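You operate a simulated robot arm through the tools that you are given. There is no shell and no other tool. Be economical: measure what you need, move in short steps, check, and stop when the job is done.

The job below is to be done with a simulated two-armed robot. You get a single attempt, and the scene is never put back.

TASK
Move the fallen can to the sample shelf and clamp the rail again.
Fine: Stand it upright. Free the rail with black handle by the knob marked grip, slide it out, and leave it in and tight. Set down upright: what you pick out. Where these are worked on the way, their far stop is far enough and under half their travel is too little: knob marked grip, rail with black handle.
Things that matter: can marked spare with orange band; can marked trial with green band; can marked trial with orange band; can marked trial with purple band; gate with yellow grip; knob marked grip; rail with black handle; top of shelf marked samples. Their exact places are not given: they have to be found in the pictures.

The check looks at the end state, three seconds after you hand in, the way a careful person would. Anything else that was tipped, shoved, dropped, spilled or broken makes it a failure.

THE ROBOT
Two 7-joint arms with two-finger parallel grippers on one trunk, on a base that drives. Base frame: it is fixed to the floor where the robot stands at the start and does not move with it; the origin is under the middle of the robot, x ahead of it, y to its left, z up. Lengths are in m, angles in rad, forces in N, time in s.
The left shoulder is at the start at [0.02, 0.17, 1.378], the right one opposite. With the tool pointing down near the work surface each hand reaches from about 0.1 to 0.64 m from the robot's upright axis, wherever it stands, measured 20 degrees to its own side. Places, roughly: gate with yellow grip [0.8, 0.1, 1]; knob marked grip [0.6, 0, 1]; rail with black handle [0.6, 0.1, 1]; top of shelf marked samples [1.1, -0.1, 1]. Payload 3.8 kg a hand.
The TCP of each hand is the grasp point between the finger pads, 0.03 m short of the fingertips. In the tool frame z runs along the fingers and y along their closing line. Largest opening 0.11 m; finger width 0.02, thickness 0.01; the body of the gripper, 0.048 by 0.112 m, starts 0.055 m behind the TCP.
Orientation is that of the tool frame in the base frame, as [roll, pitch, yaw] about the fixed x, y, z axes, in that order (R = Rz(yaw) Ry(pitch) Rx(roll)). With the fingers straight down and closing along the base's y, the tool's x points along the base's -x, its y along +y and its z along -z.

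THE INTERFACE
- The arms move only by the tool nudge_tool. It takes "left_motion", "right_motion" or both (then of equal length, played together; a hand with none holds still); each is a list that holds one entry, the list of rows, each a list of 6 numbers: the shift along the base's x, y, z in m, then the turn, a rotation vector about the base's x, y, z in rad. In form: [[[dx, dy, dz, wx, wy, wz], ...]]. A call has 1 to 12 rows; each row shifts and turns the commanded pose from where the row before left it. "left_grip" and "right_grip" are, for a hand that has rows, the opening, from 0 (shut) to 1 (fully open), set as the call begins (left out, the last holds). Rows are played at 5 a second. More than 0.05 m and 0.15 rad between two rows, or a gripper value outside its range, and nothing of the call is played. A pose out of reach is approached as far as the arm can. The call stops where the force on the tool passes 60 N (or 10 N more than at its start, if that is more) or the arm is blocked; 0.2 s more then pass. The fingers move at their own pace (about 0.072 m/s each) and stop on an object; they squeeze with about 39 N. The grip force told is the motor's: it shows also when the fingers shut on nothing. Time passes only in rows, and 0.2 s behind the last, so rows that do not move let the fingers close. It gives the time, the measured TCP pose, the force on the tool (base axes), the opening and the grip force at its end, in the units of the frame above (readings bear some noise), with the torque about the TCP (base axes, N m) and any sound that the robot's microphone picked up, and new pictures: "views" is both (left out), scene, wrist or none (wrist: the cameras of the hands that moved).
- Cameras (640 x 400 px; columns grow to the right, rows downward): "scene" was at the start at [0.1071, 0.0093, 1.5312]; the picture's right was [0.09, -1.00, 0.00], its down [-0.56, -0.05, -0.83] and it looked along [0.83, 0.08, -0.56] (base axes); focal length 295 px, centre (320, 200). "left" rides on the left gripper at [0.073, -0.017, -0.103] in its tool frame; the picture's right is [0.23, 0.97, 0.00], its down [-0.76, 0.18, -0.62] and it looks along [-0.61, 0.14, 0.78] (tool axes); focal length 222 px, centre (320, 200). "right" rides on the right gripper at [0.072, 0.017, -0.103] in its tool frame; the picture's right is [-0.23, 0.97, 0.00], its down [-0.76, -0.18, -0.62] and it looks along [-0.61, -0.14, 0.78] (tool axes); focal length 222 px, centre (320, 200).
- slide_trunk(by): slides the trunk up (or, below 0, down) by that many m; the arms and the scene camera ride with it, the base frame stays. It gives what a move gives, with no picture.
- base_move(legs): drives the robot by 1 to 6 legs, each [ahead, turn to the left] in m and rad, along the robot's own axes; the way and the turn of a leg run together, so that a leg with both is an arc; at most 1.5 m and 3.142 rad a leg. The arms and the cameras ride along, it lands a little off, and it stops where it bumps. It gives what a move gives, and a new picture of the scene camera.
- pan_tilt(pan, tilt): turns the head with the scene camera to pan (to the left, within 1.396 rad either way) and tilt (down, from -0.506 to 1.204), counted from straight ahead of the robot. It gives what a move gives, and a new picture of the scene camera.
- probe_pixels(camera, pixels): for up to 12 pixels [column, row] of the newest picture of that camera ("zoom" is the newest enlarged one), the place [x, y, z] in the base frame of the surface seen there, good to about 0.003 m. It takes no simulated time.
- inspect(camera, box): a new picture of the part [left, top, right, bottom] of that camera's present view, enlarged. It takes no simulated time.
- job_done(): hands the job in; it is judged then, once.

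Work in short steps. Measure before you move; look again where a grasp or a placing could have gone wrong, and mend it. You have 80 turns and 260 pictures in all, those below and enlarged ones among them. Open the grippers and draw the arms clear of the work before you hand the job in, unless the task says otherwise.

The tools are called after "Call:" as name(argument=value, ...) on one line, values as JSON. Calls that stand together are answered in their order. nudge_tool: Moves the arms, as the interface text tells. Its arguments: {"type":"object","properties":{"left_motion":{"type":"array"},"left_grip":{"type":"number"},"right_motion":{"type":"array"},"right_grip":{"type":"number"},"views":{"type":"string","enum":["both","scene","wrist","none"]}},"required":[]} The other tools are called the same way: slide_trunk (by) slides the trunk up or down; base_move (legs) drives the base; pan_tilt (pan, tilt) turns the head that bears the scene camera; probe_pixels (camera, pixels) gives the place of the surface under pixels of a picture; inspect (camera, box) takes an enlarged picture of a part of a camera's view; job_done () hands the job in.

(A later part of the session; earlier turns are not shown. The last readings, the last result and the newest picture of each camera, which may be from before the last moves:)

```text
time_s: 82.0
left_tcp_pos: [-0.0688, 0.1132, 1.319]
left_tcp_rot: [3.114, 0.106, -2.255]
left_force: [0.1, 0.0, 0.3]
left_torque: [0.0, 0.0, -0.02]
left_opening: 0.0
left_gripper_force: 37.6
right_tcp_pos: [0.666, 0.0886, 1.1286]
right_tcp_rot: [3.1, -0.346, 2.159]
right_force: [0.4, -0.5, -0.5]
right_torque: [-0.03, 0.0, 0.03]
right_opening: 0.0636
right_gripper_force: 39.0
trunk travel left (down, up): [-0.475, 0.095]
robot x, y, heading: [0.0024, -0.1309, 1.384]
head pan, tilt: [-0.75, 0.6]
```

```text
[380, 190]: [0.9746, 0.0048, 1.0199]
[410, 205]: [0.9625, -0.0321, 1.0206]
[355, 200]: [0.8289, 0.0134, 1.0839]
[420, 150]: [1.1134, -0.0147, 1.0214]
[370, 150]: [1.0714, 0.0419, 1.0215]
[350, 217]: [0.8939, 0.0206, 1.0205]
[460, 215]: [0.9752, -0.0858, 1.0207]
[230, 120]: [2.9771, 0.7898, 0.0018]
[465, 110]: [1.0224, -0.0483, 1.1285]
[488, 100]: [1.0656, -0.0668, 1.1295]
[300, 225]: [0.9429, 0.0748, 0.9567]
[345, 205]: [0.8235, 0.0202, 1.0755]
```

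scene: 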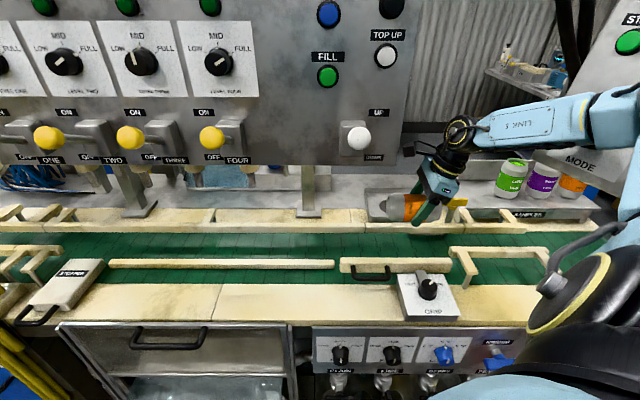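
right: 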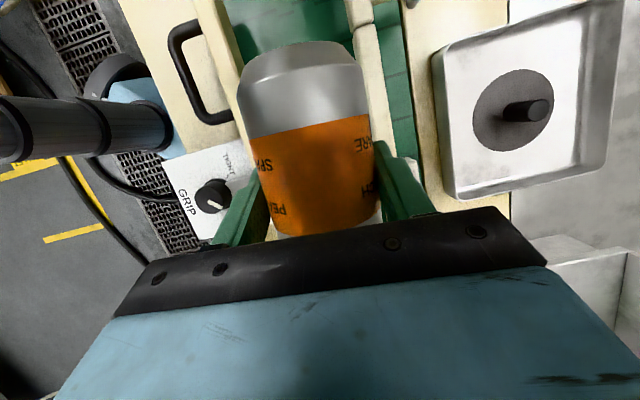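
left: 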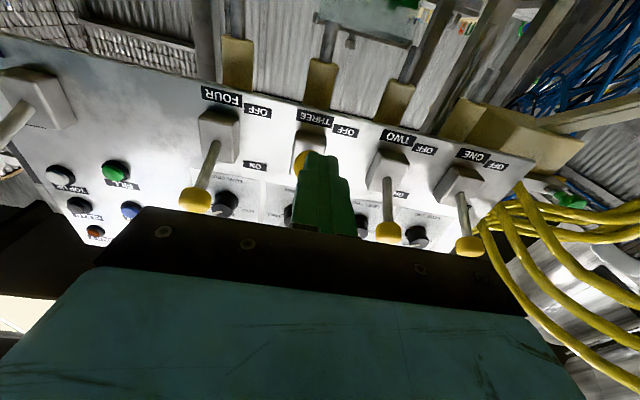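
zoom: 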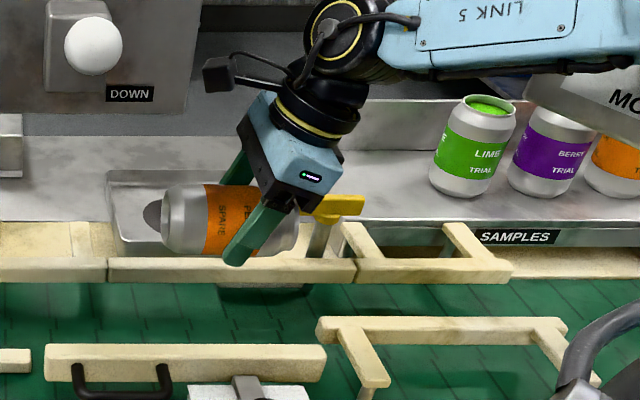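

The shelf top is at 1.0205, free left of the green can; target (0.948,0.008). The MODE panel is best passed beneath, so I raise the hand, begin uprighting and yawing the can, and then lower the trunk by 0.17 m, which also gives reach.

Call:
nudge_tool(right_motion=[[[0.006, -0.008, 0.043, 0, 0, 0], [0.006, -0.008, 0.043, 0, 0, 0], [0.006, -0.008, 0.043, 0, 0, 0], [0.006, -0.008, 0.043, 0, 0, 0], [0, 0, 0, -0.095, -0.067, 0], [0, 0, 0, -0.095, -0.067, 0], [0, 0, 0, -0.095, -0.067, 0], [0, 0, 0, 0, 0, 0.146], [0, 0, 0, 0, 0, 0.146], [0, 0, 0, 0, 0, 0.146], [0, 0, 0, 0, 0, 0.146], [0, 0, 0, 0, 0, 0.146]]], right_grip=0, views="none")

Call:
slide_trunk(by=-0.17)

Call:
pan_tilt(pan=-0.9, tilt=0.45)

```text
time_s: 84.6
left_tcp_pos: [-0.0704, 0.1128, 1.3203]
left_tcp_rot: [3.114, 0.105, -2.255]
left_force: [0.1, -0.7, 0.0]
left_torque: [0.01, -0.03, -0.01]
left_opening: 0.0
left_gripper_force: 37.8
right_tcp_pos: [0.688, 0.0545, 1.3023]
right_tcp_rot: [3.091, 0.0, 2.894]
right_force: [-0.5, -0.2, -0.4]
right_torque: [0.03, 0.0, 0.01]
right_opening: 0.0635
right_gripper_force: 39.0
trunk travel left (down, up): [-0.475, 0.095]
robot x, y, heading: [-0.0001, -0.1341, 1.378]
head pan, tilt: [-0.75, 0.6]
```

```text
time_s: 86.5
left_tcp_pos: [-0.0691, 0.114, 1.1496]
left_tcp_rot: [3.115, 0.105, -2.255]
left_force: [-0.4, 0.2, 0.4]
left_torque: [0.04, 0.0, -0.01]
left_opening: 0.0
left_gripper_force: 37.6
right_tcp_pos: [0.6874, 0.0559, 1.1318]
right_tcp_rot: [3.088, 0.0, 2.89]
right_force: [-0.1, -0.3, -0.7]
right_torque: [0.04, -0.04, -0.01]
right_opening: 0.0634
right_gripper_force: 38.7
trunk travel left (down, up): [-0.305, 0.265]
robot x, y, heading: [-0.0008, -0.1311, 1.384]
head pan, tilt: [-0.75, 0.6]
```

```text
time_s: 87.2
left_tcp_pos: [-0.0695, 0.1141, 1.1496]
left_tcp_rot: [3.113, 0.106, -2.254]
left_force: [-0.3, 0.4, -0.6]
left_torque: [0.0, 0.0, 0.04]
left_opening: 0.0
left_gripper_force: 37.4
right_tcp_pos: [0.6894, 0.0541, 1.1314]
right_tcp_rot: [3.089, -0.001, 2.893]
right_force: [0.5, 0.3, 0.0]
right_torque: [-0.01, 0.03, -0.02]
right_opening: 0.0635
right_gripper_force: 39.3
trunk travel left (down, up): [-0.305, 0.265]
robot x, y, heading: [0.0021, -0.1358, 1.379]
head pan, tilt: [-0.901, 0.45]
```

scene: 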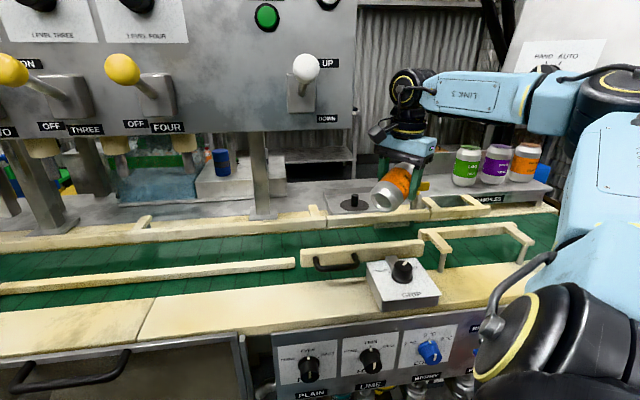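

The can is held well and all is clear. I finish the yaw, pitch it upright and move it over the shelf spot at safe height, checking at the end.

Call:
nudge_tool(right_motion=[[[0.005, -0.014, 0.005, 0, 0, 0.1455], [0.005, -0.014, 0.005, 0, 0, 0.1455], [0.005, -0.014, 0.005, 0, 0, 0.1455], [0.005, -0.014, 0.005, 0, 0, 0.1455], [0.005, -0.014, 0.005, 0, 0, 0.1455], [0.005, -0.014, 0.005, 0, 0, 0.1455], [0, 0, 0.007, 0.0794, -0.1101, 0], [0, 0, 0.007, 0.0794, -0.1101, 0], [0, 0, 0.007, 0.0794, -0.1101, 0], [0, 0, 0.007, 0.0794, -0.1101, 0], [0, 0, 0.007, 0.0794, -0.1101, 0], [0, 0, 0.007, 0.0794, -0.1101, 0]]], right_grip=0, views="scene")

Call:
nudge_tool(right_motion=[[[0, 0, 0, 0.0794, -0.1101, 0], [0, 0, 0, 0.0794, -0.1101, 0], [0, 0, 0, 0.0794, -0.1101, 0], [0.046, 0.0075, 0, 0, 0, 0], [0.046, 0.0075, 0, 0, 0, 0], [0.046, 0.0075, 0, 0, 0, 0], [0.046, 0.0075, 0, 0, 0, 0], [0.046, 0.0075, 0, 0, 0, 0], [0, 0, 0, 0, 0, 0]]], right_grip=0, views="both")

Call:
inspect(camera="scene", box=[360, 110, 580, 250])

```text
time_s: 89.2
left_tcp_pos: [-0.0681, 0.1129, 1.1492]
left_tcp_rot: [3.113, 0.105, -2.252]
left_force: [0.3, -0.6, -0.2]
left_torque: [-0.01, 0.05, -0.01]
left_opening: 0.0001
left_gripper_force: 37.6
right_tcp_pos: [0.7169, -0.023, 1.1748]
right_tcp_rot: [3.086, 0.373, -2.508]
right_force: [-2.0, 13.2, -4.7]
right_torque: [-0.97, -0.1, 0.25]
right_opening: 0.0636
right_gripper_force: 38.8
trunk travel left (down, up): [-0.305, 0.265]
robot x, y, heading: [0.003, -0.1323, 1.386]
head pan, tilt: [-0.901, 0.45]
stopped in row 10 (right hand): the force on the tool passed its limit at 65 N (the readings are from after the stop); the commanded pose is now the measured one
```

scene: 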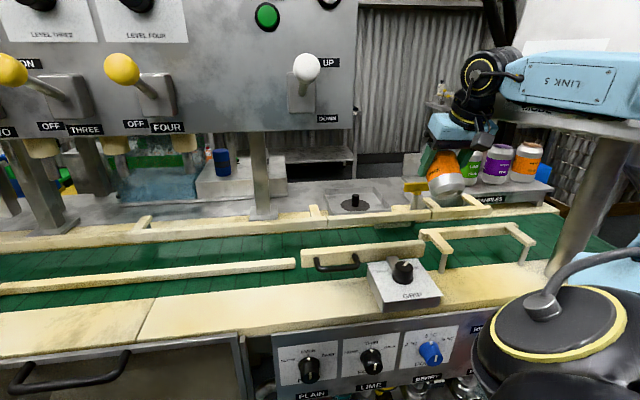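

```text
time_s: 91.4
left_tcp_pos: [-0.0909, 0.1205, 1.1468]
left_tcp_rot: [3.133, 0.113, -2.249]
left_force: [-0.6, 0.4, 0.7]
left_torque: [0.06, -0.02, 0.01]
left_opening: 0.0
left_gripper_force: 38.1
right_tcp_pos: [0.8312, 0.0487, 1.1917]
right_tcp_rot: [3.106, 0.804, -2.416]
right_force: [-0.3, -0.1, -0.6]
right_torque: [0.02, -0.01, -0.01]
right_opening: 0.0634
right_gripper_force: 38.7
right hand out of reach, approached as far as the arm can: row 7, 8
trunk travel left (down, up): [-0.305, 0.265]
robot x, y, heading: [-0.0017, -0.1314, 1.401]
head pan, tilt: [-0.901, 0.45]
stopped in row 9 (right hand): the arm was blocked; the commanded pose is now the measured one
```

scene: 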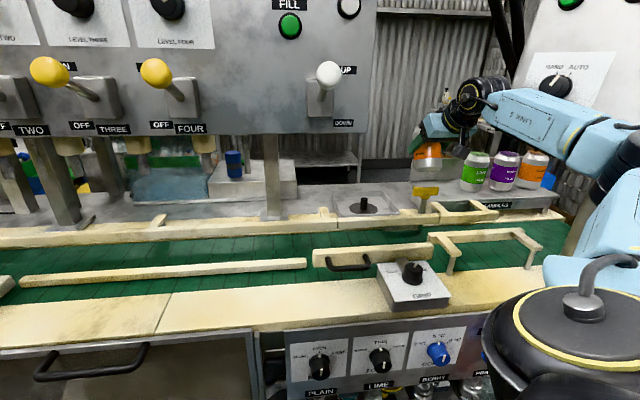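
right: 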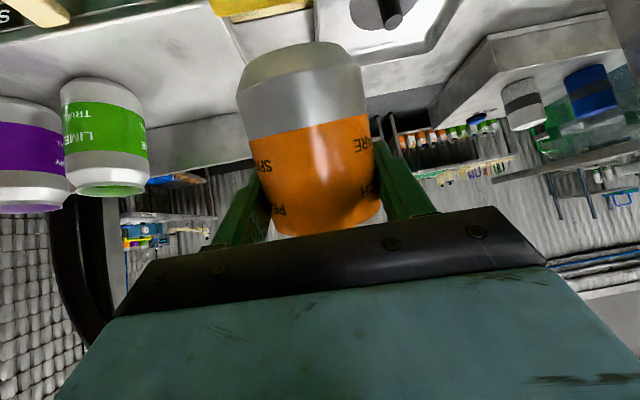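

```text
2.86 times, centred on (470, 180) of scene
```

zoom: 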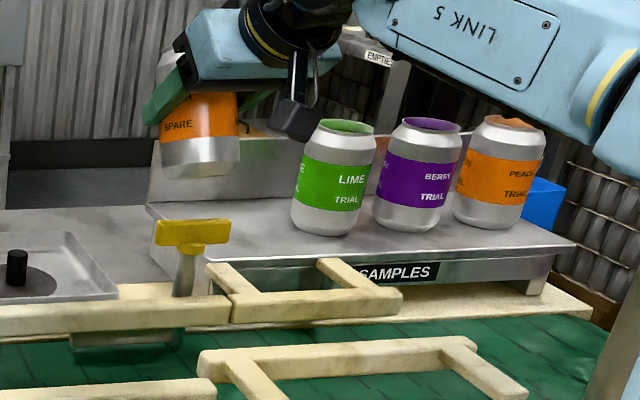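

The can is nearly upright but 24° short; the forearm met resistance near the MODE panel and reach ran out. I finish the pitch here (which draws the wrist back and down) and go for a slightly nearer spot, (0.9385,0.013).

Call:
nudge_tool(right_motion=[[[0, 0, 0, 0.0925, -0.1042, 0], [0, 0, 0, 0.0925, -0.1042, 0], [0, 0, 0, 0.0925, -0.1042, 0], [0.0357, -0.0118, 0, 0, 0, 0], [0.0357, -0.0118, 0, 0, 0, 0], [0.0357, -0.0118, 0, 0, 0, 0], [0, 0, 0, 0, 0, 0]]], right_grip=0, views="scene")

Call:
inspect(camera="scene", box=[400, 60, 600, 240])

```text
time_s: 93.2
left_tcp_pos: [-0.0662, 0.1141, 1.1517]
left_tcp_rot: [3.109, 0.103, -2.253]
left_force: [-0.3, 0.1, -0.9]
left_torque: [-0.02, 0.01, 0.02]
left_opening: 0.0
left_gripper_force: 37.8
right_tcp_pos: [0.8912, 0.0356, 1.1527]
right_tcp_rot: [3.045, 1.163, -2.467]
right_force: [0.2, 0.7, -0.8]
right_torque: [0.05, 0.03, 0.02]
right_opening: 0.0636
right_gripper_force: 39.2
right hand out of reach, approached as far as the arm can: row 4, 5, 6
trunk travel left (down, up): [-0.305, 0.265]
robot x, y, heading: [0.0048, -0.1321, 1.391]
head pan, tilt: [-0.901, 0.45]
stopped in row 7 (right hand): the arm was blocked; the commanded pose is now the measured one
```

scene: 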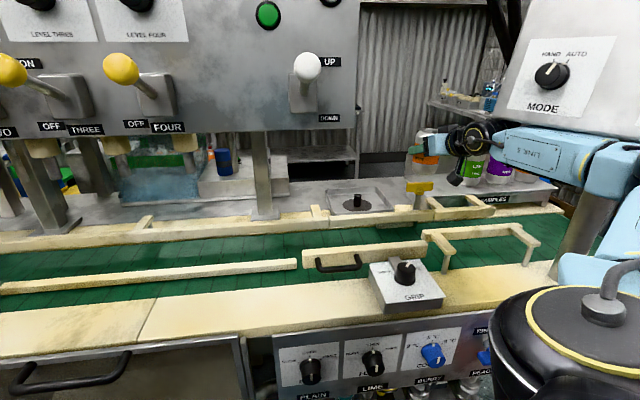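

```text
2.22 times, centred on (500, 150) of scene
```

zoom: 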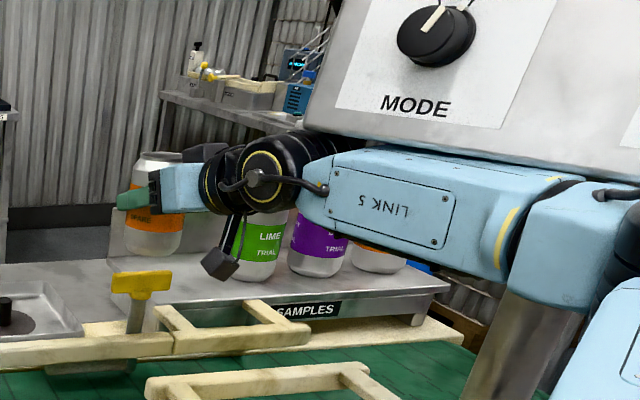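

The forearm now passes just under the MODE panel; the can is 5 cm short of the spot, at the arm's limit. Driving 0.12 m ahead and turning right 0.18 rad carries the can onto the target arc; I do that and probe.

Call:
base_move(legs=[[0.12, 0], [0, -0.17]])

Call:
inspect(camera="scene", box=[400, 60, 600, 240])

```text
time_s: 95.1
left_tcp_pos: [-0.0019, 0.2452, 1.1492]
left_tcp_rot: [3.113, 0.099, -2.418]
left_force: [-0.1, -0.1, -0.6]
left_torque: [-0.01, 0.02, 0.0]
left_opening: 0.0002
left_gripper_force: 38.3
right_tcp_pos: [0.9266, 0.0103, 1.1488]
right_tcp_rot: [3.065, 1.154, -2.613]
right_force: [0.5, -0.4, -1.3]
right_torque: [0.04, -0.03, -0.02]
right_opening: 0.0633
right_gripper_force: 38.8
trunk travel left (down, up): [-0.305, 0.265]
robot x, y, heading: [0.0231, -0.0135, 1.221]
head pan, tilt: [-0.901, 0.45]
```

scene: 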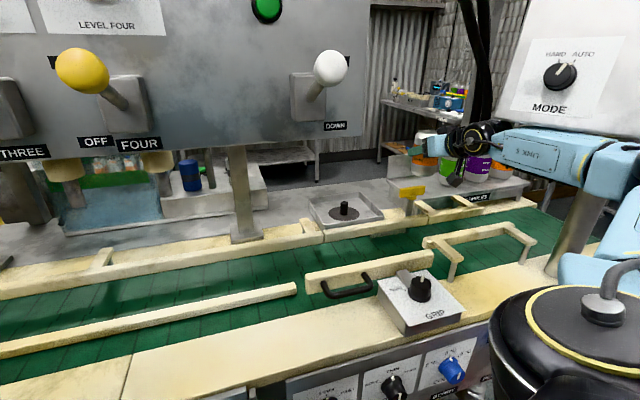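

```text
2.22 times, centred on (500, 150) of scene
```

zoom: 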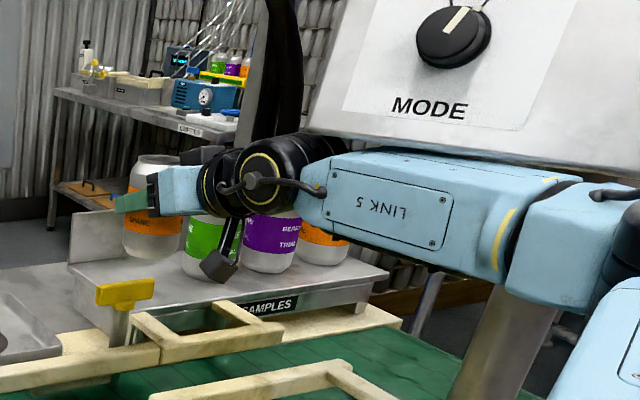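

The can is now over the shelf's left part at (0.927,0.010), nearly upright. I probe its bottom edge, its sides (for tilt) and the shelf edge beneath.

Call:
probe_pixels(camera="zoom", pixels=[[150, 258], [125, 250], [148, 235], [157, 160], [135, 160], [178, 252], [100, 300], [90, 275], [75, 265], [160, 285], [200, 290], [105, 325]])

Call:
inspect(camera="scene", box=[400, 120, 500, 200])

```text
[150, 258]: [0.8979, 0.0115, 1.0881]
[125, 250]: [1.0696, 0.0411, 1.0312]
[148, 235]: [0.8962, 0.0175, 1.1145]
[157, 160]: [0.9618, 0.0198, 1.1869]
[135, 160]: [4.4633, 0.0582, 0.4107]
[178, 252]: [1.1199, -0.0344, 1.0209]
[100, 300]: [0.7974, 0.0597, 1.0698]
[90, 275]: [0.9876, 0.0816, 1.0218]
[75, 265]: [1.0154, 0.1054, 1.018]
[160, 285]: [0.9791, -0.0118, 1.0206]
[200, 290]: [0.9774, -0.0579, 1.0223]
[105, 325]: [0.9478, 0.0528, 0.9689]
```

```text
5.00 times, centred on (450, 160) of scene
```

zoom: 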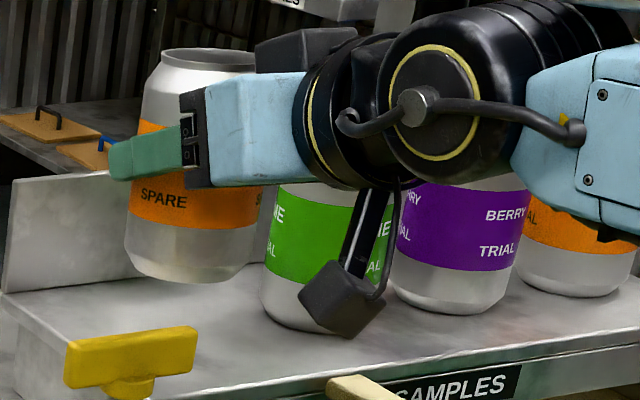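

The can's bottom is at about 1.081 and it leans 4°, correctable by (0.013,-0.073,0). I creep the base 4.5 cm ahead with a small right turn to go deeper onto the shelf, straighten the can and lower it part way.

Call:
base_move(legs=[[0.045, 0], [0, -0.045]])

Call:
nudge_tool(right_motion=[[[0, 0, 0, 0.0127, -0.0734, 0], [0, 0, -0.015, 0, 0, 0], [0, 0, -0.015, 0, 0, 0], [0, 0, -0.012, 0, 0, 0], [0, 0, 0, 0, 0, 0]]], right_grip=0, views="scene")

Call:
inspect(camera="scene", box=[380, 110, 520, 220])

```text
time_s: 96.4
left_tcp_pos: [0.0221, 0.2865, 1.1494]
left_tcp_rot: [3.113, 0.101, -2.464]
left_force: [-0.2, 0.2, 0.0]
left_torque: [0.0, 0.02, 0.03]
left_opening: 0.0
left_gripper_force: 37.6
right_tcp_pos: [0.9395, 0.0116, 1.1483]
right_tcp_rot: [3.069, 1.151, -2.649]
right_force: [-0.4, 0.6, 0.0]
right_torque: [-0.01, 0.04, -0.03]
right_opening: 0.0636
right_gripper_force: 38.6
trunk travel left (down, up): [-0.305, 0.265]
robot x, y, heading: [0.0404, 0.026, 1.171]
head pan, tilt: [-0.901, 0.45]
```

scene: 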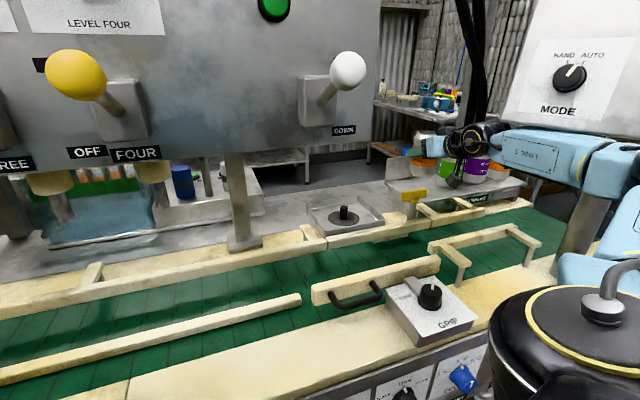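

```text
time_s: 97.6
left_tcp_pos: [0.0203, 0.283, 1.15]
left_tcp_rot: [3.112, 0.104, -2.463]
left_force: [-1.0, 0.3, -0.5]
left_torque: [0.03, 0.01, -0.03]
left_opening: 0.0
left_gripper_force: 38.0
right_tcp_pos: [0.937, 0.0092, 1.1097]
right_tcp_rot: [3.136, 1.225, -2.588]
right_force: [-0.2, -0.6, -0.4]
right_torque: [0.02, 0.01, -0.02]
right_opening: 0.0634
right_gripper_force: 38.9
trunk travel left (down, up): [-0.305, 0.265]
robot x, y, heading: [0.0393, 0.0299, 1.181]
head pan, tilt: [-0.901, 0.45]
```

scene: 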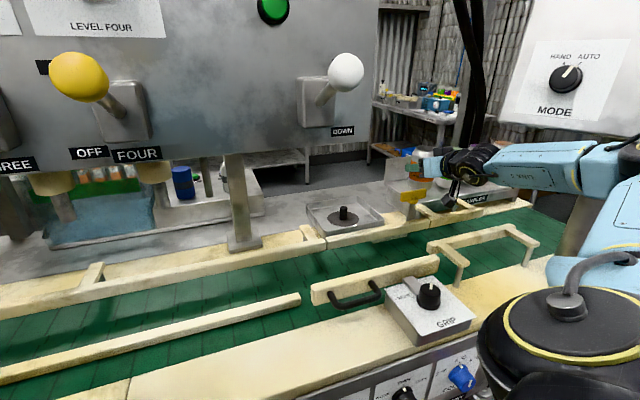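

```text
3.64 times, centred on (450, 165) of scene
```

zoom: 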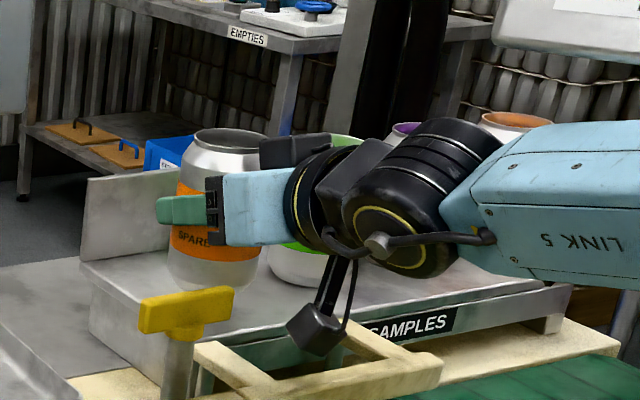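

Upright at last, bottom about 2 cm above the shelf. It is close to the shelf's front-left corner, so I move 2 cm deeper in +x before setting down.

Call:
nudge_tool(right_motion=[[[0.011, 0, 0, 0, 0, 0], [0.011, 0, 0, 0, 0, 0], [0, 0, 0, 0, 0, 0]]], right_grip=0, views="scene")

Call:
inspect(camera="scene", box=[380, 130, 480, 210])

Call:
probe_pixels(camera="zoom", pixels=[[170, 270], [150, 255], [200, 275], [170, 230], [70, 230], [95, 255], [120, 310], [130, 290], [260, 300], [40, 215], [300, 310], [175, 130]])

```text
time_s: 98.4
left_tcp_pos: [0.0168, 0.2824, 1.1486]
left_tcp_rot: [3.113, 0.11, -2.465]
left_force: [0.4, 0.3, 0.8]
left_torque: [0.01, -0.01, 0.01]
left_opening: 0.0
left_gripper_force: 37.9
right_tcp_pos: [0.9511, 0.0073, 1.1074]
right_tcp_rot: [3.12, 1.223, -2.599]
right_force: [0.5, 0.9, -0.1]
right_torque: [-0.02, -0.02, 0.0]
right_opening: 0.0634
right_gripper_force: 38.7
right hand out of reach, approached as far as the arm can: row 1
trunk travel left (down, up): [-0.305, 0.265]
robot x, y, heading: [0.0386, 0.0278, 1.18]
head pan, tilt: [-0.901, 0.45]
```

scene: 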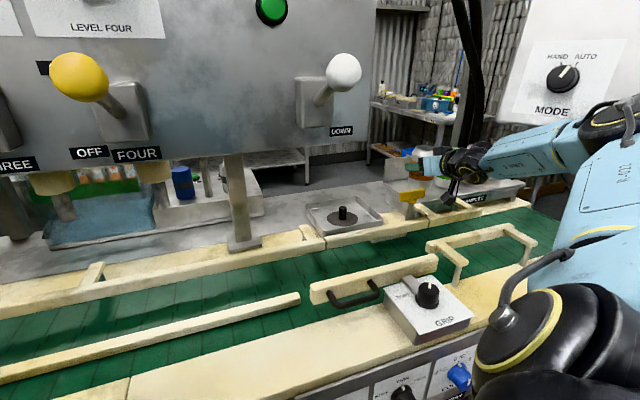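

```text
5.00 times, centred on (430, 170) of scene
```

zoom: 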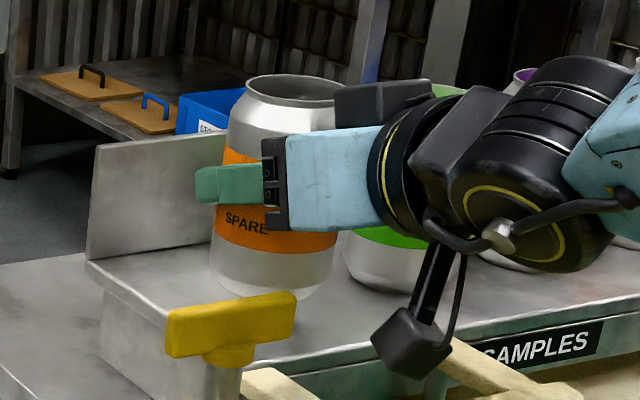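

```text
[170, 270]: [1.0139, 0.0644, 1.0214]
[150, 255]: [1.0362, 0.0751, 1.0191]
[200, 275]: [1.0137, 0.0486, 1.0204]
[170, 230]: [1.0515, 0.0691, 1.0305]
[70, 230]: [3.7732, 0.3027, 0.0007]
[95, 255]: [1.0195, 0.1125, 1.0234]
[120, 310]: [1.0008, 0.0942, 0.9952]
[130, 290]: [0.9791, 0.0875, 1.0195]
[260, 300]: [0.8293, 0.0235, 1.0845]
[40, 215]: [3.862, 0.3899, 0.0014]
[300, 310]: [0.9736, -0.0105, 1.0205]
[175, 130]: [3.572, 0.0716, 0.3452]
```

Now over (0.951,0.007): clear of the edges (left edge u≈0.49, can's left 0.51) and of the green can. I lower the last 1.8 cm gently.

Call:
nudge_tool(right_motion=[[[0, 0, -0.007, 0, 0, 0], [0, 0, -0.005, 0, 0, 0], [0, 0, -0.003, 0, 0, 0], [0, 0, -0.002, 0, 0, 0], [0, 0, -0.001, 0, 0, 0], [0, 0, 0, 0, 0, 0]]], right_grip=0, views="scene")

Call:
inspect(camera="scene", box=[380, 130, 480, 210])

```text
time_s: 99.8
left_tcp_pos: [0.0202, 0.2848, 1.1497]
left_tcp_rot: [3.114, 0.106, -2.465]
left_force: [0.5, 0.0, -1.0]
left_torque: [0.01, 0.01, 0.04]
left_opening: 0.0
left_gripper_force: 37.3
right_tcp_pos: [0.9544, 0.0061, 1.0916]
right_tcp_rot: [3.135, 1.225, -2.585]
right_force: [0.5, -0.3, -0.4]
right_torque: [-0.02, -0.01, 0.02]
right_opening: 0.0635
right_gripper_force: 38.7
trunk travel left (down, up): [-0.305, 0.265]
robot x, y, heading: [0.0433, 0.029, 1.179]
head pan, tilt: [-0.901, 0.45]
```

scene: 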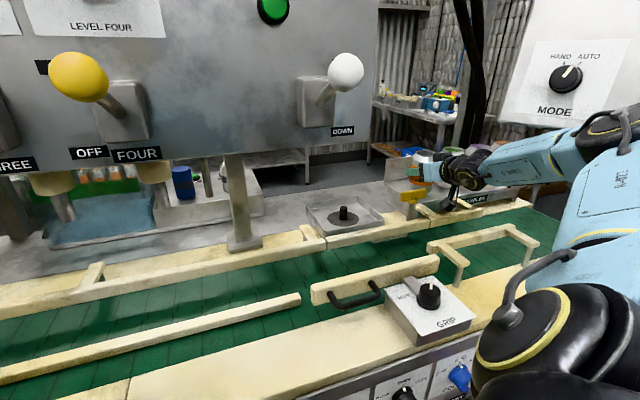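

```text
5.00 times, centred on (430, 170) of scene
```

zoom: 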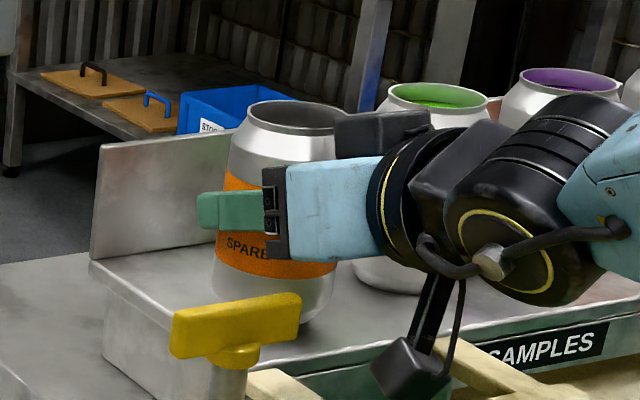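

No contact yet. I continue down in 2 mm rows, reading the force after each pair.

Call:
probe_pixels(camera="zoom", pixels=[[290, 128], [260, 124], [455, 107], [570, 93]])

Call:
nudge_tool(right_motion=[[[0, 0, -0.002, 0, 0, 0], [0, 0, -0.002, 0, 0, 0]]], right_grip=0, views="none")

Call:
nudge_tool(right_motion=[[[0, 0, -0.002, 0, 0, 0], [0, 0, -0.001, 0, 0, 0]]], right_grip=0, views="none")

```text
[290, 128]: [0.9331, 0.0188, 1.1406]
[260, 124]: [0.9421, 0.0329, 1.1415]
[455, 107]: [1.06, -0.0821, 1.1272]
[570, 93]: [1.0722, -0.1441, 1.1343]
```

```text
time_s: 100.4
left_tcp_pos: [0.0186, 0.2839, 1.1494]
left_tcp_rot: [3.113, 0.105, -2.465]
left_force: [0.5, 0.0, 1.1]
left_torque: [-0.01, 0.01, -0.01]
left_opening: 0.0001
left_gripper_force: 37.4
right_tcp_pos: [0.9553, 0.0075, 1.0877]
right_tcp_rot: [3.136, 1.225, -2.585]
right_force: [0.5, 1.2, -0.3]
right_torque: [0.02, 0.04, 0.01]
right_opening: 0.0634
right_gripper_force: 39.2
trunk travel left (down, up): [-0.305, 0.265]
robot x, y, heading: [0.0405, 0.0299, 1.181]
head pan, tilt: [-0.901, 0.45]
```

```text
time_s: 101.0
left_tcp_pos: [0.019, 0.2845, 1.1497]
left_tcp_rot: [3.113, 0.106, -2.465]
left_force: [0.4, 0.0, 0.2]
left_torque: [-0.02, 0.04, 0.01]
left_opening: 0.0
left_gripper_force: 38.1
right_tcp_pos: [0.9552, 0.0072, 1.0845]
right_tcp_rot: [3.137, 1.229, -2.584]
right_force: [1.8, -0.4, 6.6]
right_torque: [0.02, -0.05, -0.03]
right_opening: 0.0636
right_gripper_force: 38.8
trunk travel left (down, up): [-0.305, 0.265]
robot x, y, heading: [0.0407, 0.0296, 1.173]
head pan, tilt: [-0.901, 0.45]
```

Contact felt (6.6 N): the can stands on the shelf. I open slightly, draw straight back along the tool, fold the hand in, tip it toward vertical, and back the base off for the rail work.

Call:
nudge_tool(right_motion=[[[0, 0, 0, 0, 0, 0], [0, 0, 0, 0, 0, 0], [-0.0239, -0.0149, 0.0103, 0, 0, 0], [-0.0239, -0.0149, 0.0103, 0, 0, 0], [-0.0239, -0.0149, 0.0103, 0, 0, 0], [-0.0239, -0.0149, 0.0103, 0, 0, 0], [-0.04, 0.005, 0, 0, 0, 0], [-0.04, 0.005, 0, 0, 0, 0], [-0.04, 0.005, 0, 0, 0, 0], [-0.04, 0.005, 0, 0, 0, 0], [-0.04, 0.005, 0, 0, 0, 0]]], right_grip=0.72, views="scene")

Call:
nudge_tool(right_motion=[[[-0.01, 0, 0.015, -0.0647, 0.1035, 0], [-0.01, 0, 0.015, -0.0647, 0.1035, 0], [-0.01, 0, 0.015, -0.0647, 0.1035, 0], [-0.01, 0, 0.015, -0.0647, 0.1035, 0], [-0.01, 0, 0.015, -0.0647, 0.1035, 0]]], right_grip=0, views="none")

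Call:
base_move(legs=[[-0.22, 0]])

Call:
inspect(camera="scene", box=[340, 120, 600, 300])

```text
time_s: 103.4
left_tcp_pos: [0.0188, 0.2857, 1.1511]
left_tcp_rot: [3.112, 0.105, -2.465]
left_force: [1.3, 0.4, -0.6]
left_torque: [0.01, -0.01, 0.0]
left_opening: 0.0001
left_gripper_force: 37.5
right_tcp_pos: [0.7169, -0.0302, 1.1227]
right_tcp_rot: [3.135, 1.225, -2.586]
right_force: [-0.2, 0.3, -0.1]
right_torque: [-0.02, -0.03, -0.04]
right_opening: 0.0794
right_gripper_force: 0.1
right hand out of reach, approached as far as the arm can: row 10, 11
trunk travel left (down, up): [-0.305, 0.265]
robot x, y, heading: [0.038, 0.0319, 1.178]
head pan, tilt: [-0.901, 0.45]
```

scene: 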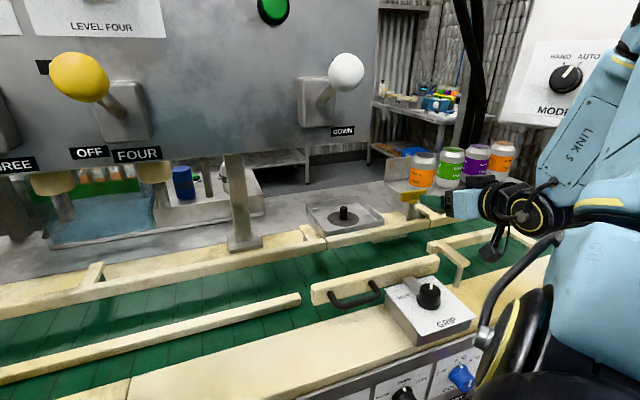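

```text
time_s: 104.6
left_tcp_pos: [0.0189, 0.2855, 1.1491]
left_tcp_rot: [3.115, 0.105, -2.464]
left_force: [-0.1, 0.2, -0.1]
left_torque: [-0.02, -0.01, 0.05]
left_opening: 0.0
left_gripper_force: 37.1
right_tcp_pos: [0.7111, -0.0261, 1.1484]
right_tcp_rot: [3.08, 0.636, -2.59]
right_force: [-1.1, -0.9, -0.1]
right_torque: [-0.01, 0.0, -0.03]
right_opening: 0.0
right_gripper_force: 38.2
right hand out of reach, approached as far as the arm can: row 1, 2, 3
trunk travel left (down, up): [-0.305, 0.265]
robot x, y, heading: [0.0412, 0.0291, 1.175]
head pan, tilt: [-0.901, 0.45]
```

```text
time_s: 106.3
left_tcp_pos: [-0.0641, 0.0835, 1.1494]
left_tcp_rot: [3.114, 0.106, -2.465]
left_force: [0.3, 0.0, 0.8]
left_torque: [0.02, 0.03, 0.04]
left_opening: 0.0
left_gripper_force: 37.5
right_tcp_pos: [0.6257, -0.2282, 1.1474]
right_tcp_rot: [3.08, 0.635, -2.592]
right_force: [-0.1, -0.1, -0.5]
right_torque: [0.01, -0.03, 0.05]
right_opening: 0.0001
right_gripper_force: 37.3
trunk travel left (down, up): [-0.305, 0.265]
robot x, y, heading: [-0.0399, -0.1678, 1.179]
head pan, tilt: [-0.901, 0.45]
```

scene: 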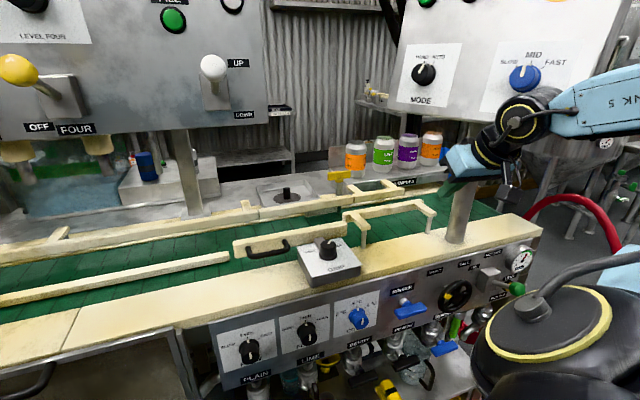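

```text
2.22 times, centred on (470, 210) of scene
```

zoom: 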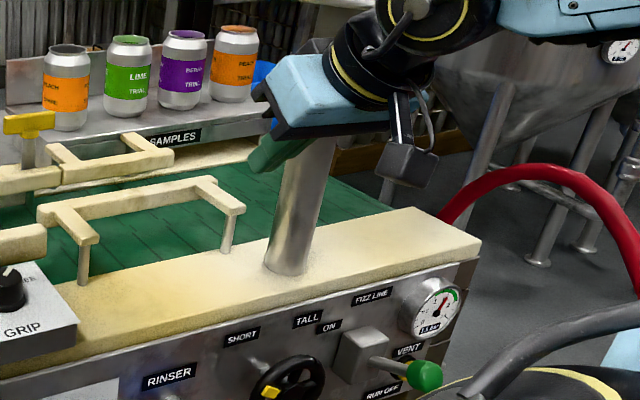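

The can stands upright on the shelf next to the others, nothing else disturbed. Now the right hand, fingers closed and tilted 36°, goes to the near side of the rail at u≈0.26 and pushes it in along +n until it stops.

Call:
nudge_tool(right_motion=[[[-0.0166, 0.0384, -0.0067, 0, 0, 0.06], [-0.0166, 0.0384, -0.0067, 0, 0, 0], [-0.0166, 0.0384, -0.0067, 0, 0, 0], [-0.0166, 0.0384, -0.0067, 0, 0, 0], [-0.0166, 0.0384, -0.0067, 0, 0, 0], [-0.0166, 0.0384, -0.0067, 0, 0, 0], [-0.0166, 0.0384, -0.0067, 0, 0, 0], [0, 0, 0, 0, 0, 0], [0, 0, -0.035, 0, 0, 0], [0, 0, -0.035, 0, 0, 0], [0, 0, 0, 0, 0, 0]]], right_grip=0, views="wrist")

Call:
nudge_tool(right_motion=[[[0.0123, 0.0086, 0, 0, 0, 0], [0.0123, 0.0086, 0, 0, 0, 0], [0.0123, 0.0086, 0, 0, 0, 0], [0.0123, 0.0086, 0, 0, 0, 0], [0.0123, 0.0086, 0, 0, 0, 0], [0.0082, 0.0058, 0, 0, 0, 0], [0.0082, 0.0058, 0, 0, 0, 0], [0.0082, 0.0058, 0, 0, 0, 0], [0.0082, 0.0058, 0, 0, 0, 0]]], right_grip=0, views="both")

Call:
inspect(camera="scene", box=[200, 180, 400, 310])

```text
time_s: 108.7
left_tcp_pos: [-0.0651, 0.0831, 1.1483]
left_tcp_rot: [3.112, 0.105, -2.464]
left_force: [-0.3, -1.0, 0.0]
left_torque: [0.01, 0.04, 0.01]
left_opening: 0.0
left_gripper_force: 37.7
right_tcp_pos: [0.5113, 0.0443, 1.0288]
right_tcp_rot: [3.08, 0.634, -2.531]
right_force: [0.6, -0.1, -0.9]
right_torque: [-0.04, -0.01, 0.03]
right_opening: 0.0002
right_gripper_force: 37.6
trunk travel left (down, up): [-0.305, 0.265]
robot x, y, heading: [-0.0402, -0.1687, 1.179]
head pan, tilt: [-0.901, 0.45]
```

right: 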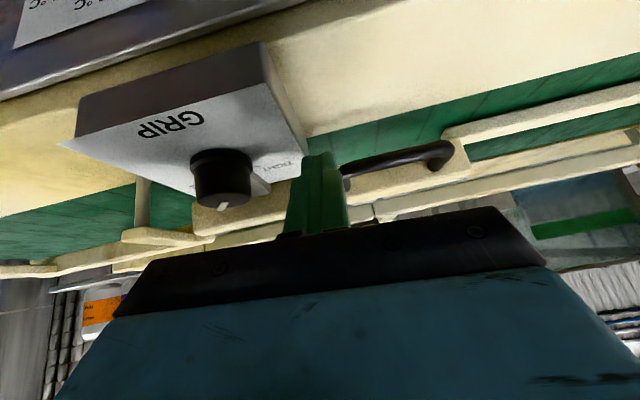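

```text
time_s: 110.5
left_tcp_pos: [-0.0687, 0.0799, 1.1494]
left_tcp_rot: [3.114, 0.11, -2.466]
left_force: [-0.7, 0.9, -1.2]
left_torque: [0.01, -0.01, -0.02]
left_opening: 0.0001
left_gripper_force: 37.4
right_tcp_pos: [0.5835, 0.0931, 1.026]
right_tcp_rot: [3.077, 0.613, -2.528]
right_force: [-26.3, -16.6, 8.9]
right_torque: [-0.11, 0.35, 0.05]
right_opening: 0.0
right_gripper_force: 37.6
trunk travel left (down, up): [-0.305, 0.265]
robot x, y, heading: [-0.0467, -0.1692, 1.174]
head pan, tilt: [-0.901, 0.45]
stopped in row 9 (right hand): the force on the tool passed its limit at 66 N (the readings are from after the stop); the commanded pose is now the measured one
```

scene: 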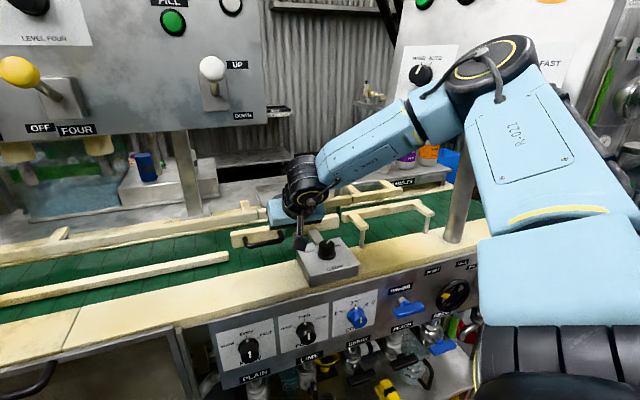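
right: 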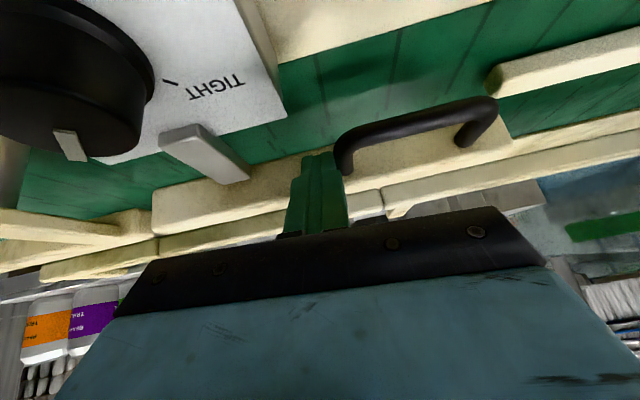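

```text
3.08 times, centred on (300, 245) of scene
```

zoom: 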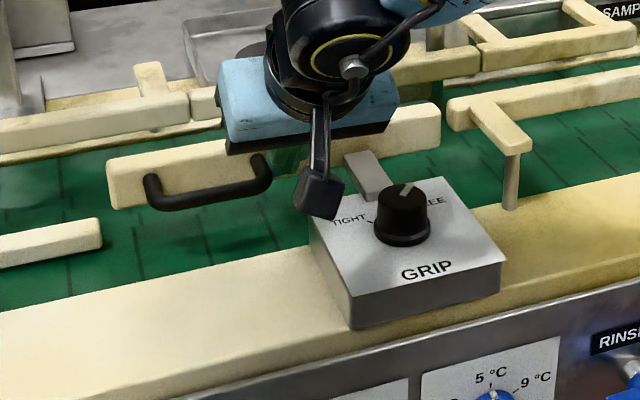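

The rail is back in against its stop (66 N), the bracket again out over the block as at the start. Next I back off, bring the hand vertical over the knob with its fingers closing along about y, and descend around it.

Call:
nudge_tool(right_motion=[[[-0.0163, -0.0115, 0.01, 0, 0, 0], [0, 0, 0.04, -0.0712, 0.1016, 0], [0, 0, 0.04, -0.0712, 0.1016, 0], [-0.001, -0.0092, 0, -0.0712, 0.1016, 0], [-0.001, -0.0092, 0, -0.0712, 0.1016, 0], [-0.001, -0.0092, 0, -0.0712, 0.1016, 0], [-0.001, -0.0092, 0, -0.052, -0.037, 0], [-0.001, -0.0092, 0, 0, 0, -0.14], [-0.001, -0.0092, 0, 0, 0, -0.14], [-0.001, -0.0092, 0, 0, 0, -0.14], [-0.001, -0.0092, 0, 0, 0, -0.14], [-0.001, -0.0092, 0, 0, 0, -0.14]]], right_grip=0, views="none")

Call:
nudge_tool(right_motion=[[[0, 0, 0, 0, 0, 0], [0, 0, -0.03, 0, 0, 0], [0, 0, 0, 0, 0, 0]]], right_grip=0.6, views="both")

Call:
probe_pixels(camera="right", pixels=[[320, 160], [320, 180], [310, 170], [330, 170], [320, 140], [340, 160], [300, 160], [320, 200]])

Call:
inspect(camera="right", box=[200, 60, 440, 220])

```text
time_s: 113.1
left_tcp_pos: [-0.064, 0.0825, 1.149]
left_tcp_rot: [3.114, 0.107, -2.466]
left_force: [0.5, -0.2, -0.2]
left_torque: [-0.02, 0.01, 0.02]
left_opening: 0.0
left_gripper_force: 37.3
right_tcp_pos: [0.564, -0.0004, 1.1142]
right_tcp_rot: [-3.141, -0.006, 3.051]
right_force: [0.1, -0.3, 0.3]
right_torque: [-0.03, 0.01, 0.0]
right_opening: 0.0
right_gripper_force: 38.4
trunk travel left (down, up): [-0.305, 0.265]
robot x, y, heading: [-0.0399, -0.1736, 1.176]
head pan, tilt: [-0.901, 0.45]
```

```text
time_s: 113.9
left_tcp_pos: [-0.0642, 0.0824, 1.1502]
left_tcp_rot: [3.114, 0.106, -2.466]
left_force: [-0.4, 0.3, -0.8]
left_torque: [-0.04, 0.02, -0.02]
left_opening: 0.0001
left_gripper_force: 36.8
right_tcp_pos: [0.563, 0.0005, 1.0827]
right_tcp_rot: [-3.14, -0.007, 3.052]
right_force: [0.0, -0.5, 0.7]
right_torque: [0.01, 0.0, -0.01]
right_opening: 0.0657
right_gripper_force: 0.0
trunk travel left (down, up): [-0.305, 0.265]
robot x, y, heading: [-0.0425, -0.1702, 1.181]
head pan, tilt: [-0.901, 0.45]
```

scene: 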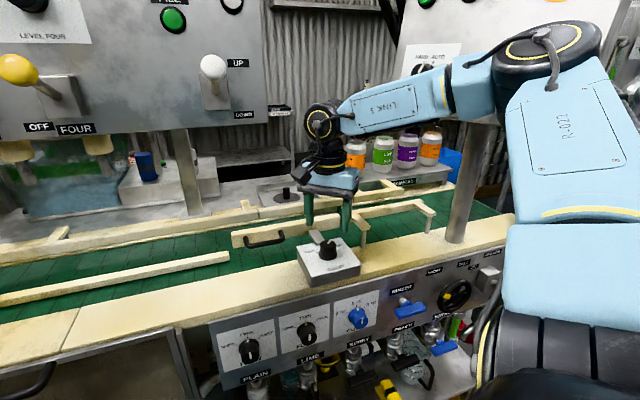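
right: 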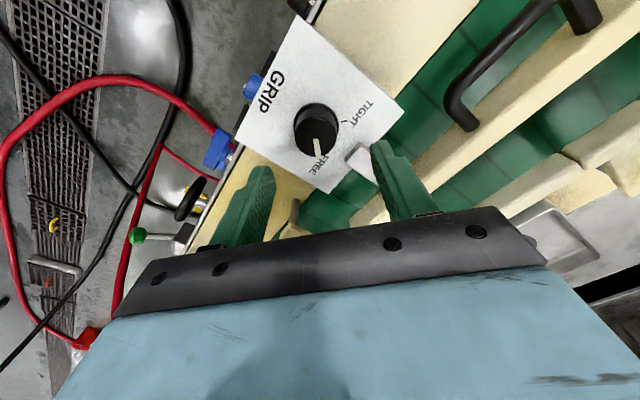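

```text
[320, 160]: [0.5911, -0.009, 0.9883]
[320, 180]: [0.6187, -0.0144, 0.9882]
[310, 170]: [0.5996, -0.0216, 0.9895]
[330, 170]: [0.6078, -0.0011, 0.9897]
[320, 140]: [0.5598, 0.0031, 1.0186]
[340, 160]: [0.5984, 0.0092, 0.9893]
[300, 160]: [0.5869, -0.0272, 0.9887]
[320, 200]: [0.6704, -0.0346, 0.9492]
```

```text
2.50 times, centred on (320, 140) of right
```

zoom: 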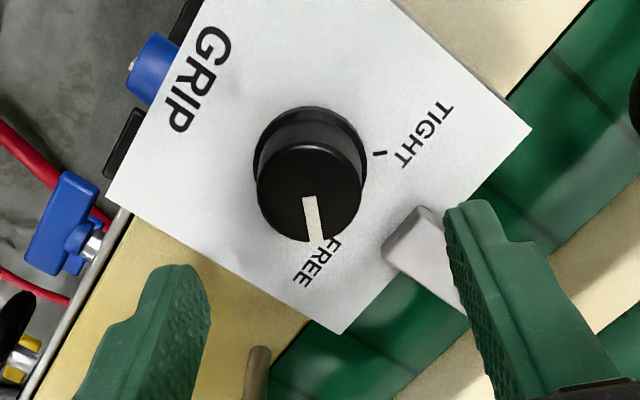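

Hand is over the knob (pointer on FREE). I centre it, descend to 1.025 with 0.055 m opening, close, and turn it back by +1.58 rad to TIGHT.

Call:
nudge_tool(right_motion=[[[-0.005, -0.0015, 0, 0, 0, 0], [0, 0, -0.02, 0, 0, 0], [0, 0, -0.02, 0, 0, 0], [0, 0, -0.018, 0, 0, 0], [0, 0, 0, 0, 0, 0]]], right_grip=0.5, views="none")

Call:
nudge_tool(right_motion=[[[0, 0, 0, 0, 0, 0], [0, 0, 0, 0, 0, 0], [0, 0, 0, 0, 0, 0]]], right_grip=0, views="none")

Call:
nudge_tool(right_motion=[[[0, 0, 0, 0, 0, 0.14], [0, 0, 0, 0, 0, 0.14], [0, 0, 0, 0, 0, 0.14], [0, 0, 0, 0, 0, 0.14], [0, 0, 0, 0, 0, 0.14], [0, 0, 0, 0, 0, 0.14], [0, 0, 0, 0, 0, 0.14], [0, 0, 0, 0, 0, 0.14], [0, 0, 0, 0, 0, 0.14], [0, 0, 0, 0, 0, 0.14], [0, 0, 0, 0, 0, 0.14], [0, 0, 0, 0, 0, 0.04]]], right_grip=0, views="wrist")

Call:
inspect(camera="right", box=[200, 60, 440, 220])

```text
time_s: 115.1
left_tcp_pos: [-0.0637, 0.0835, 1.1492]
left_tcp_rot: [3.114, 0.106, -2.466]
left_force: [0.7, -0.1, -0.1]
left_torque: [0.01, 0.02, 0.0]
left_opening: 0.0001
left_gripper_force: 37.3
right_tcp_pos: [0.5594, 0.0013, 1.0268]
right_tcp_rot: [-3.139, -0.005, 3.053]
right_force: [0.5, 0.1, -0.1]
right_torque: [-0.02, 0.04, -0.02]
right_opening: 0.055
right_gripper_force: 0.1
trunk travel left (down, up): [-0.305, 0.265]
robot x, y, heading: [-0.0447, -0.1685, 1.179]
head pan, tilt: [-0.901, 0.45]
```

```text
time_s: 115.9
left_tcp_pos: [-0.0628, 0.0827, 1.1493]
left_tcp_rot: [3.114, 0.108, -2.467]
left_force: [-0.2, 0.2, 0.3]
left_torque: [-0.04, 0.03, 0.01]
left_opening: 0.0001
left_gripper_force: 38.0
right_tcp_pos: [0.5598, -0.0015, 1.0243]
right_tcp_rot: [-3.138, -0.005, 3.053]
right_force: [-3.1, -12.7, -2.0]
right_torque: [-0.58, -0.24, 0.04]
right_opening: 0.0349
right_gripper_force: 45.4
trunk travel left (down, up): [-0.305, 0.265]
robot x, y, heading: [-0.0464, -0.1726, 1.177]
head pan, tilt: [-0.901, 0.45]
```

```text
time_s: 118.3
left_tcp_pos: [-0.0644, 0.0834, 1.1501]
left_tcp_rot: [3.116, 0.106, -2.468]
left_force: [-0.3, 0.1, 0.0]
left_torque: [0.0, -0.07, -0.04]
left_opening: 0.0001
left_gripper_force: 37.8
right_tcp_pos: [0.5582, 0.0033, 1.0224]
right_tcp_rot: [-3.113, -0.016, -1.782]
right_force: [12.3, -21.1, -1.8]
right_torque: [0.24, -0.31, 0.08]
right_opening: 0.0347
right_gripper_force: 44.8
right hand out of reach, approached as far as the arm can: row 11
trunk travel left (down, up): [-0.305, 0.265]
robot x, y, heading: [-0.0445, -0.1691, 1.179]
head pan, tilt: [-0.901, 0.45]
stopped in row 11 (right hand): the force on the tool passed its limit at 73 N (the readings are from after the stop); the commanded pose is now the measured one
```

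right: 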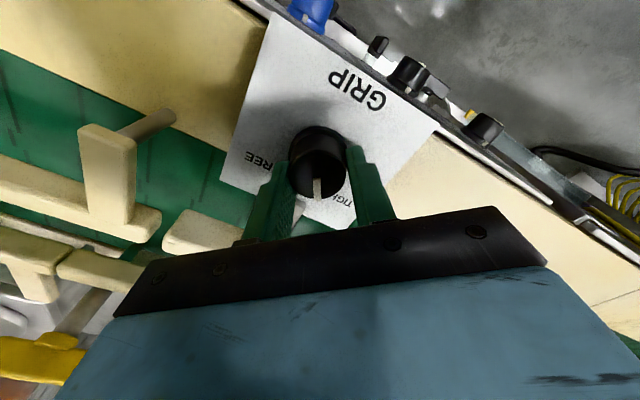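

```text
2.50 times, centred on (320, 140) of right
5 turns are left
```

zoom: 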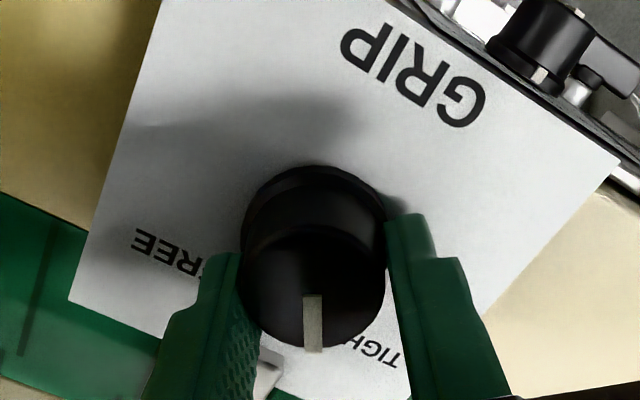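

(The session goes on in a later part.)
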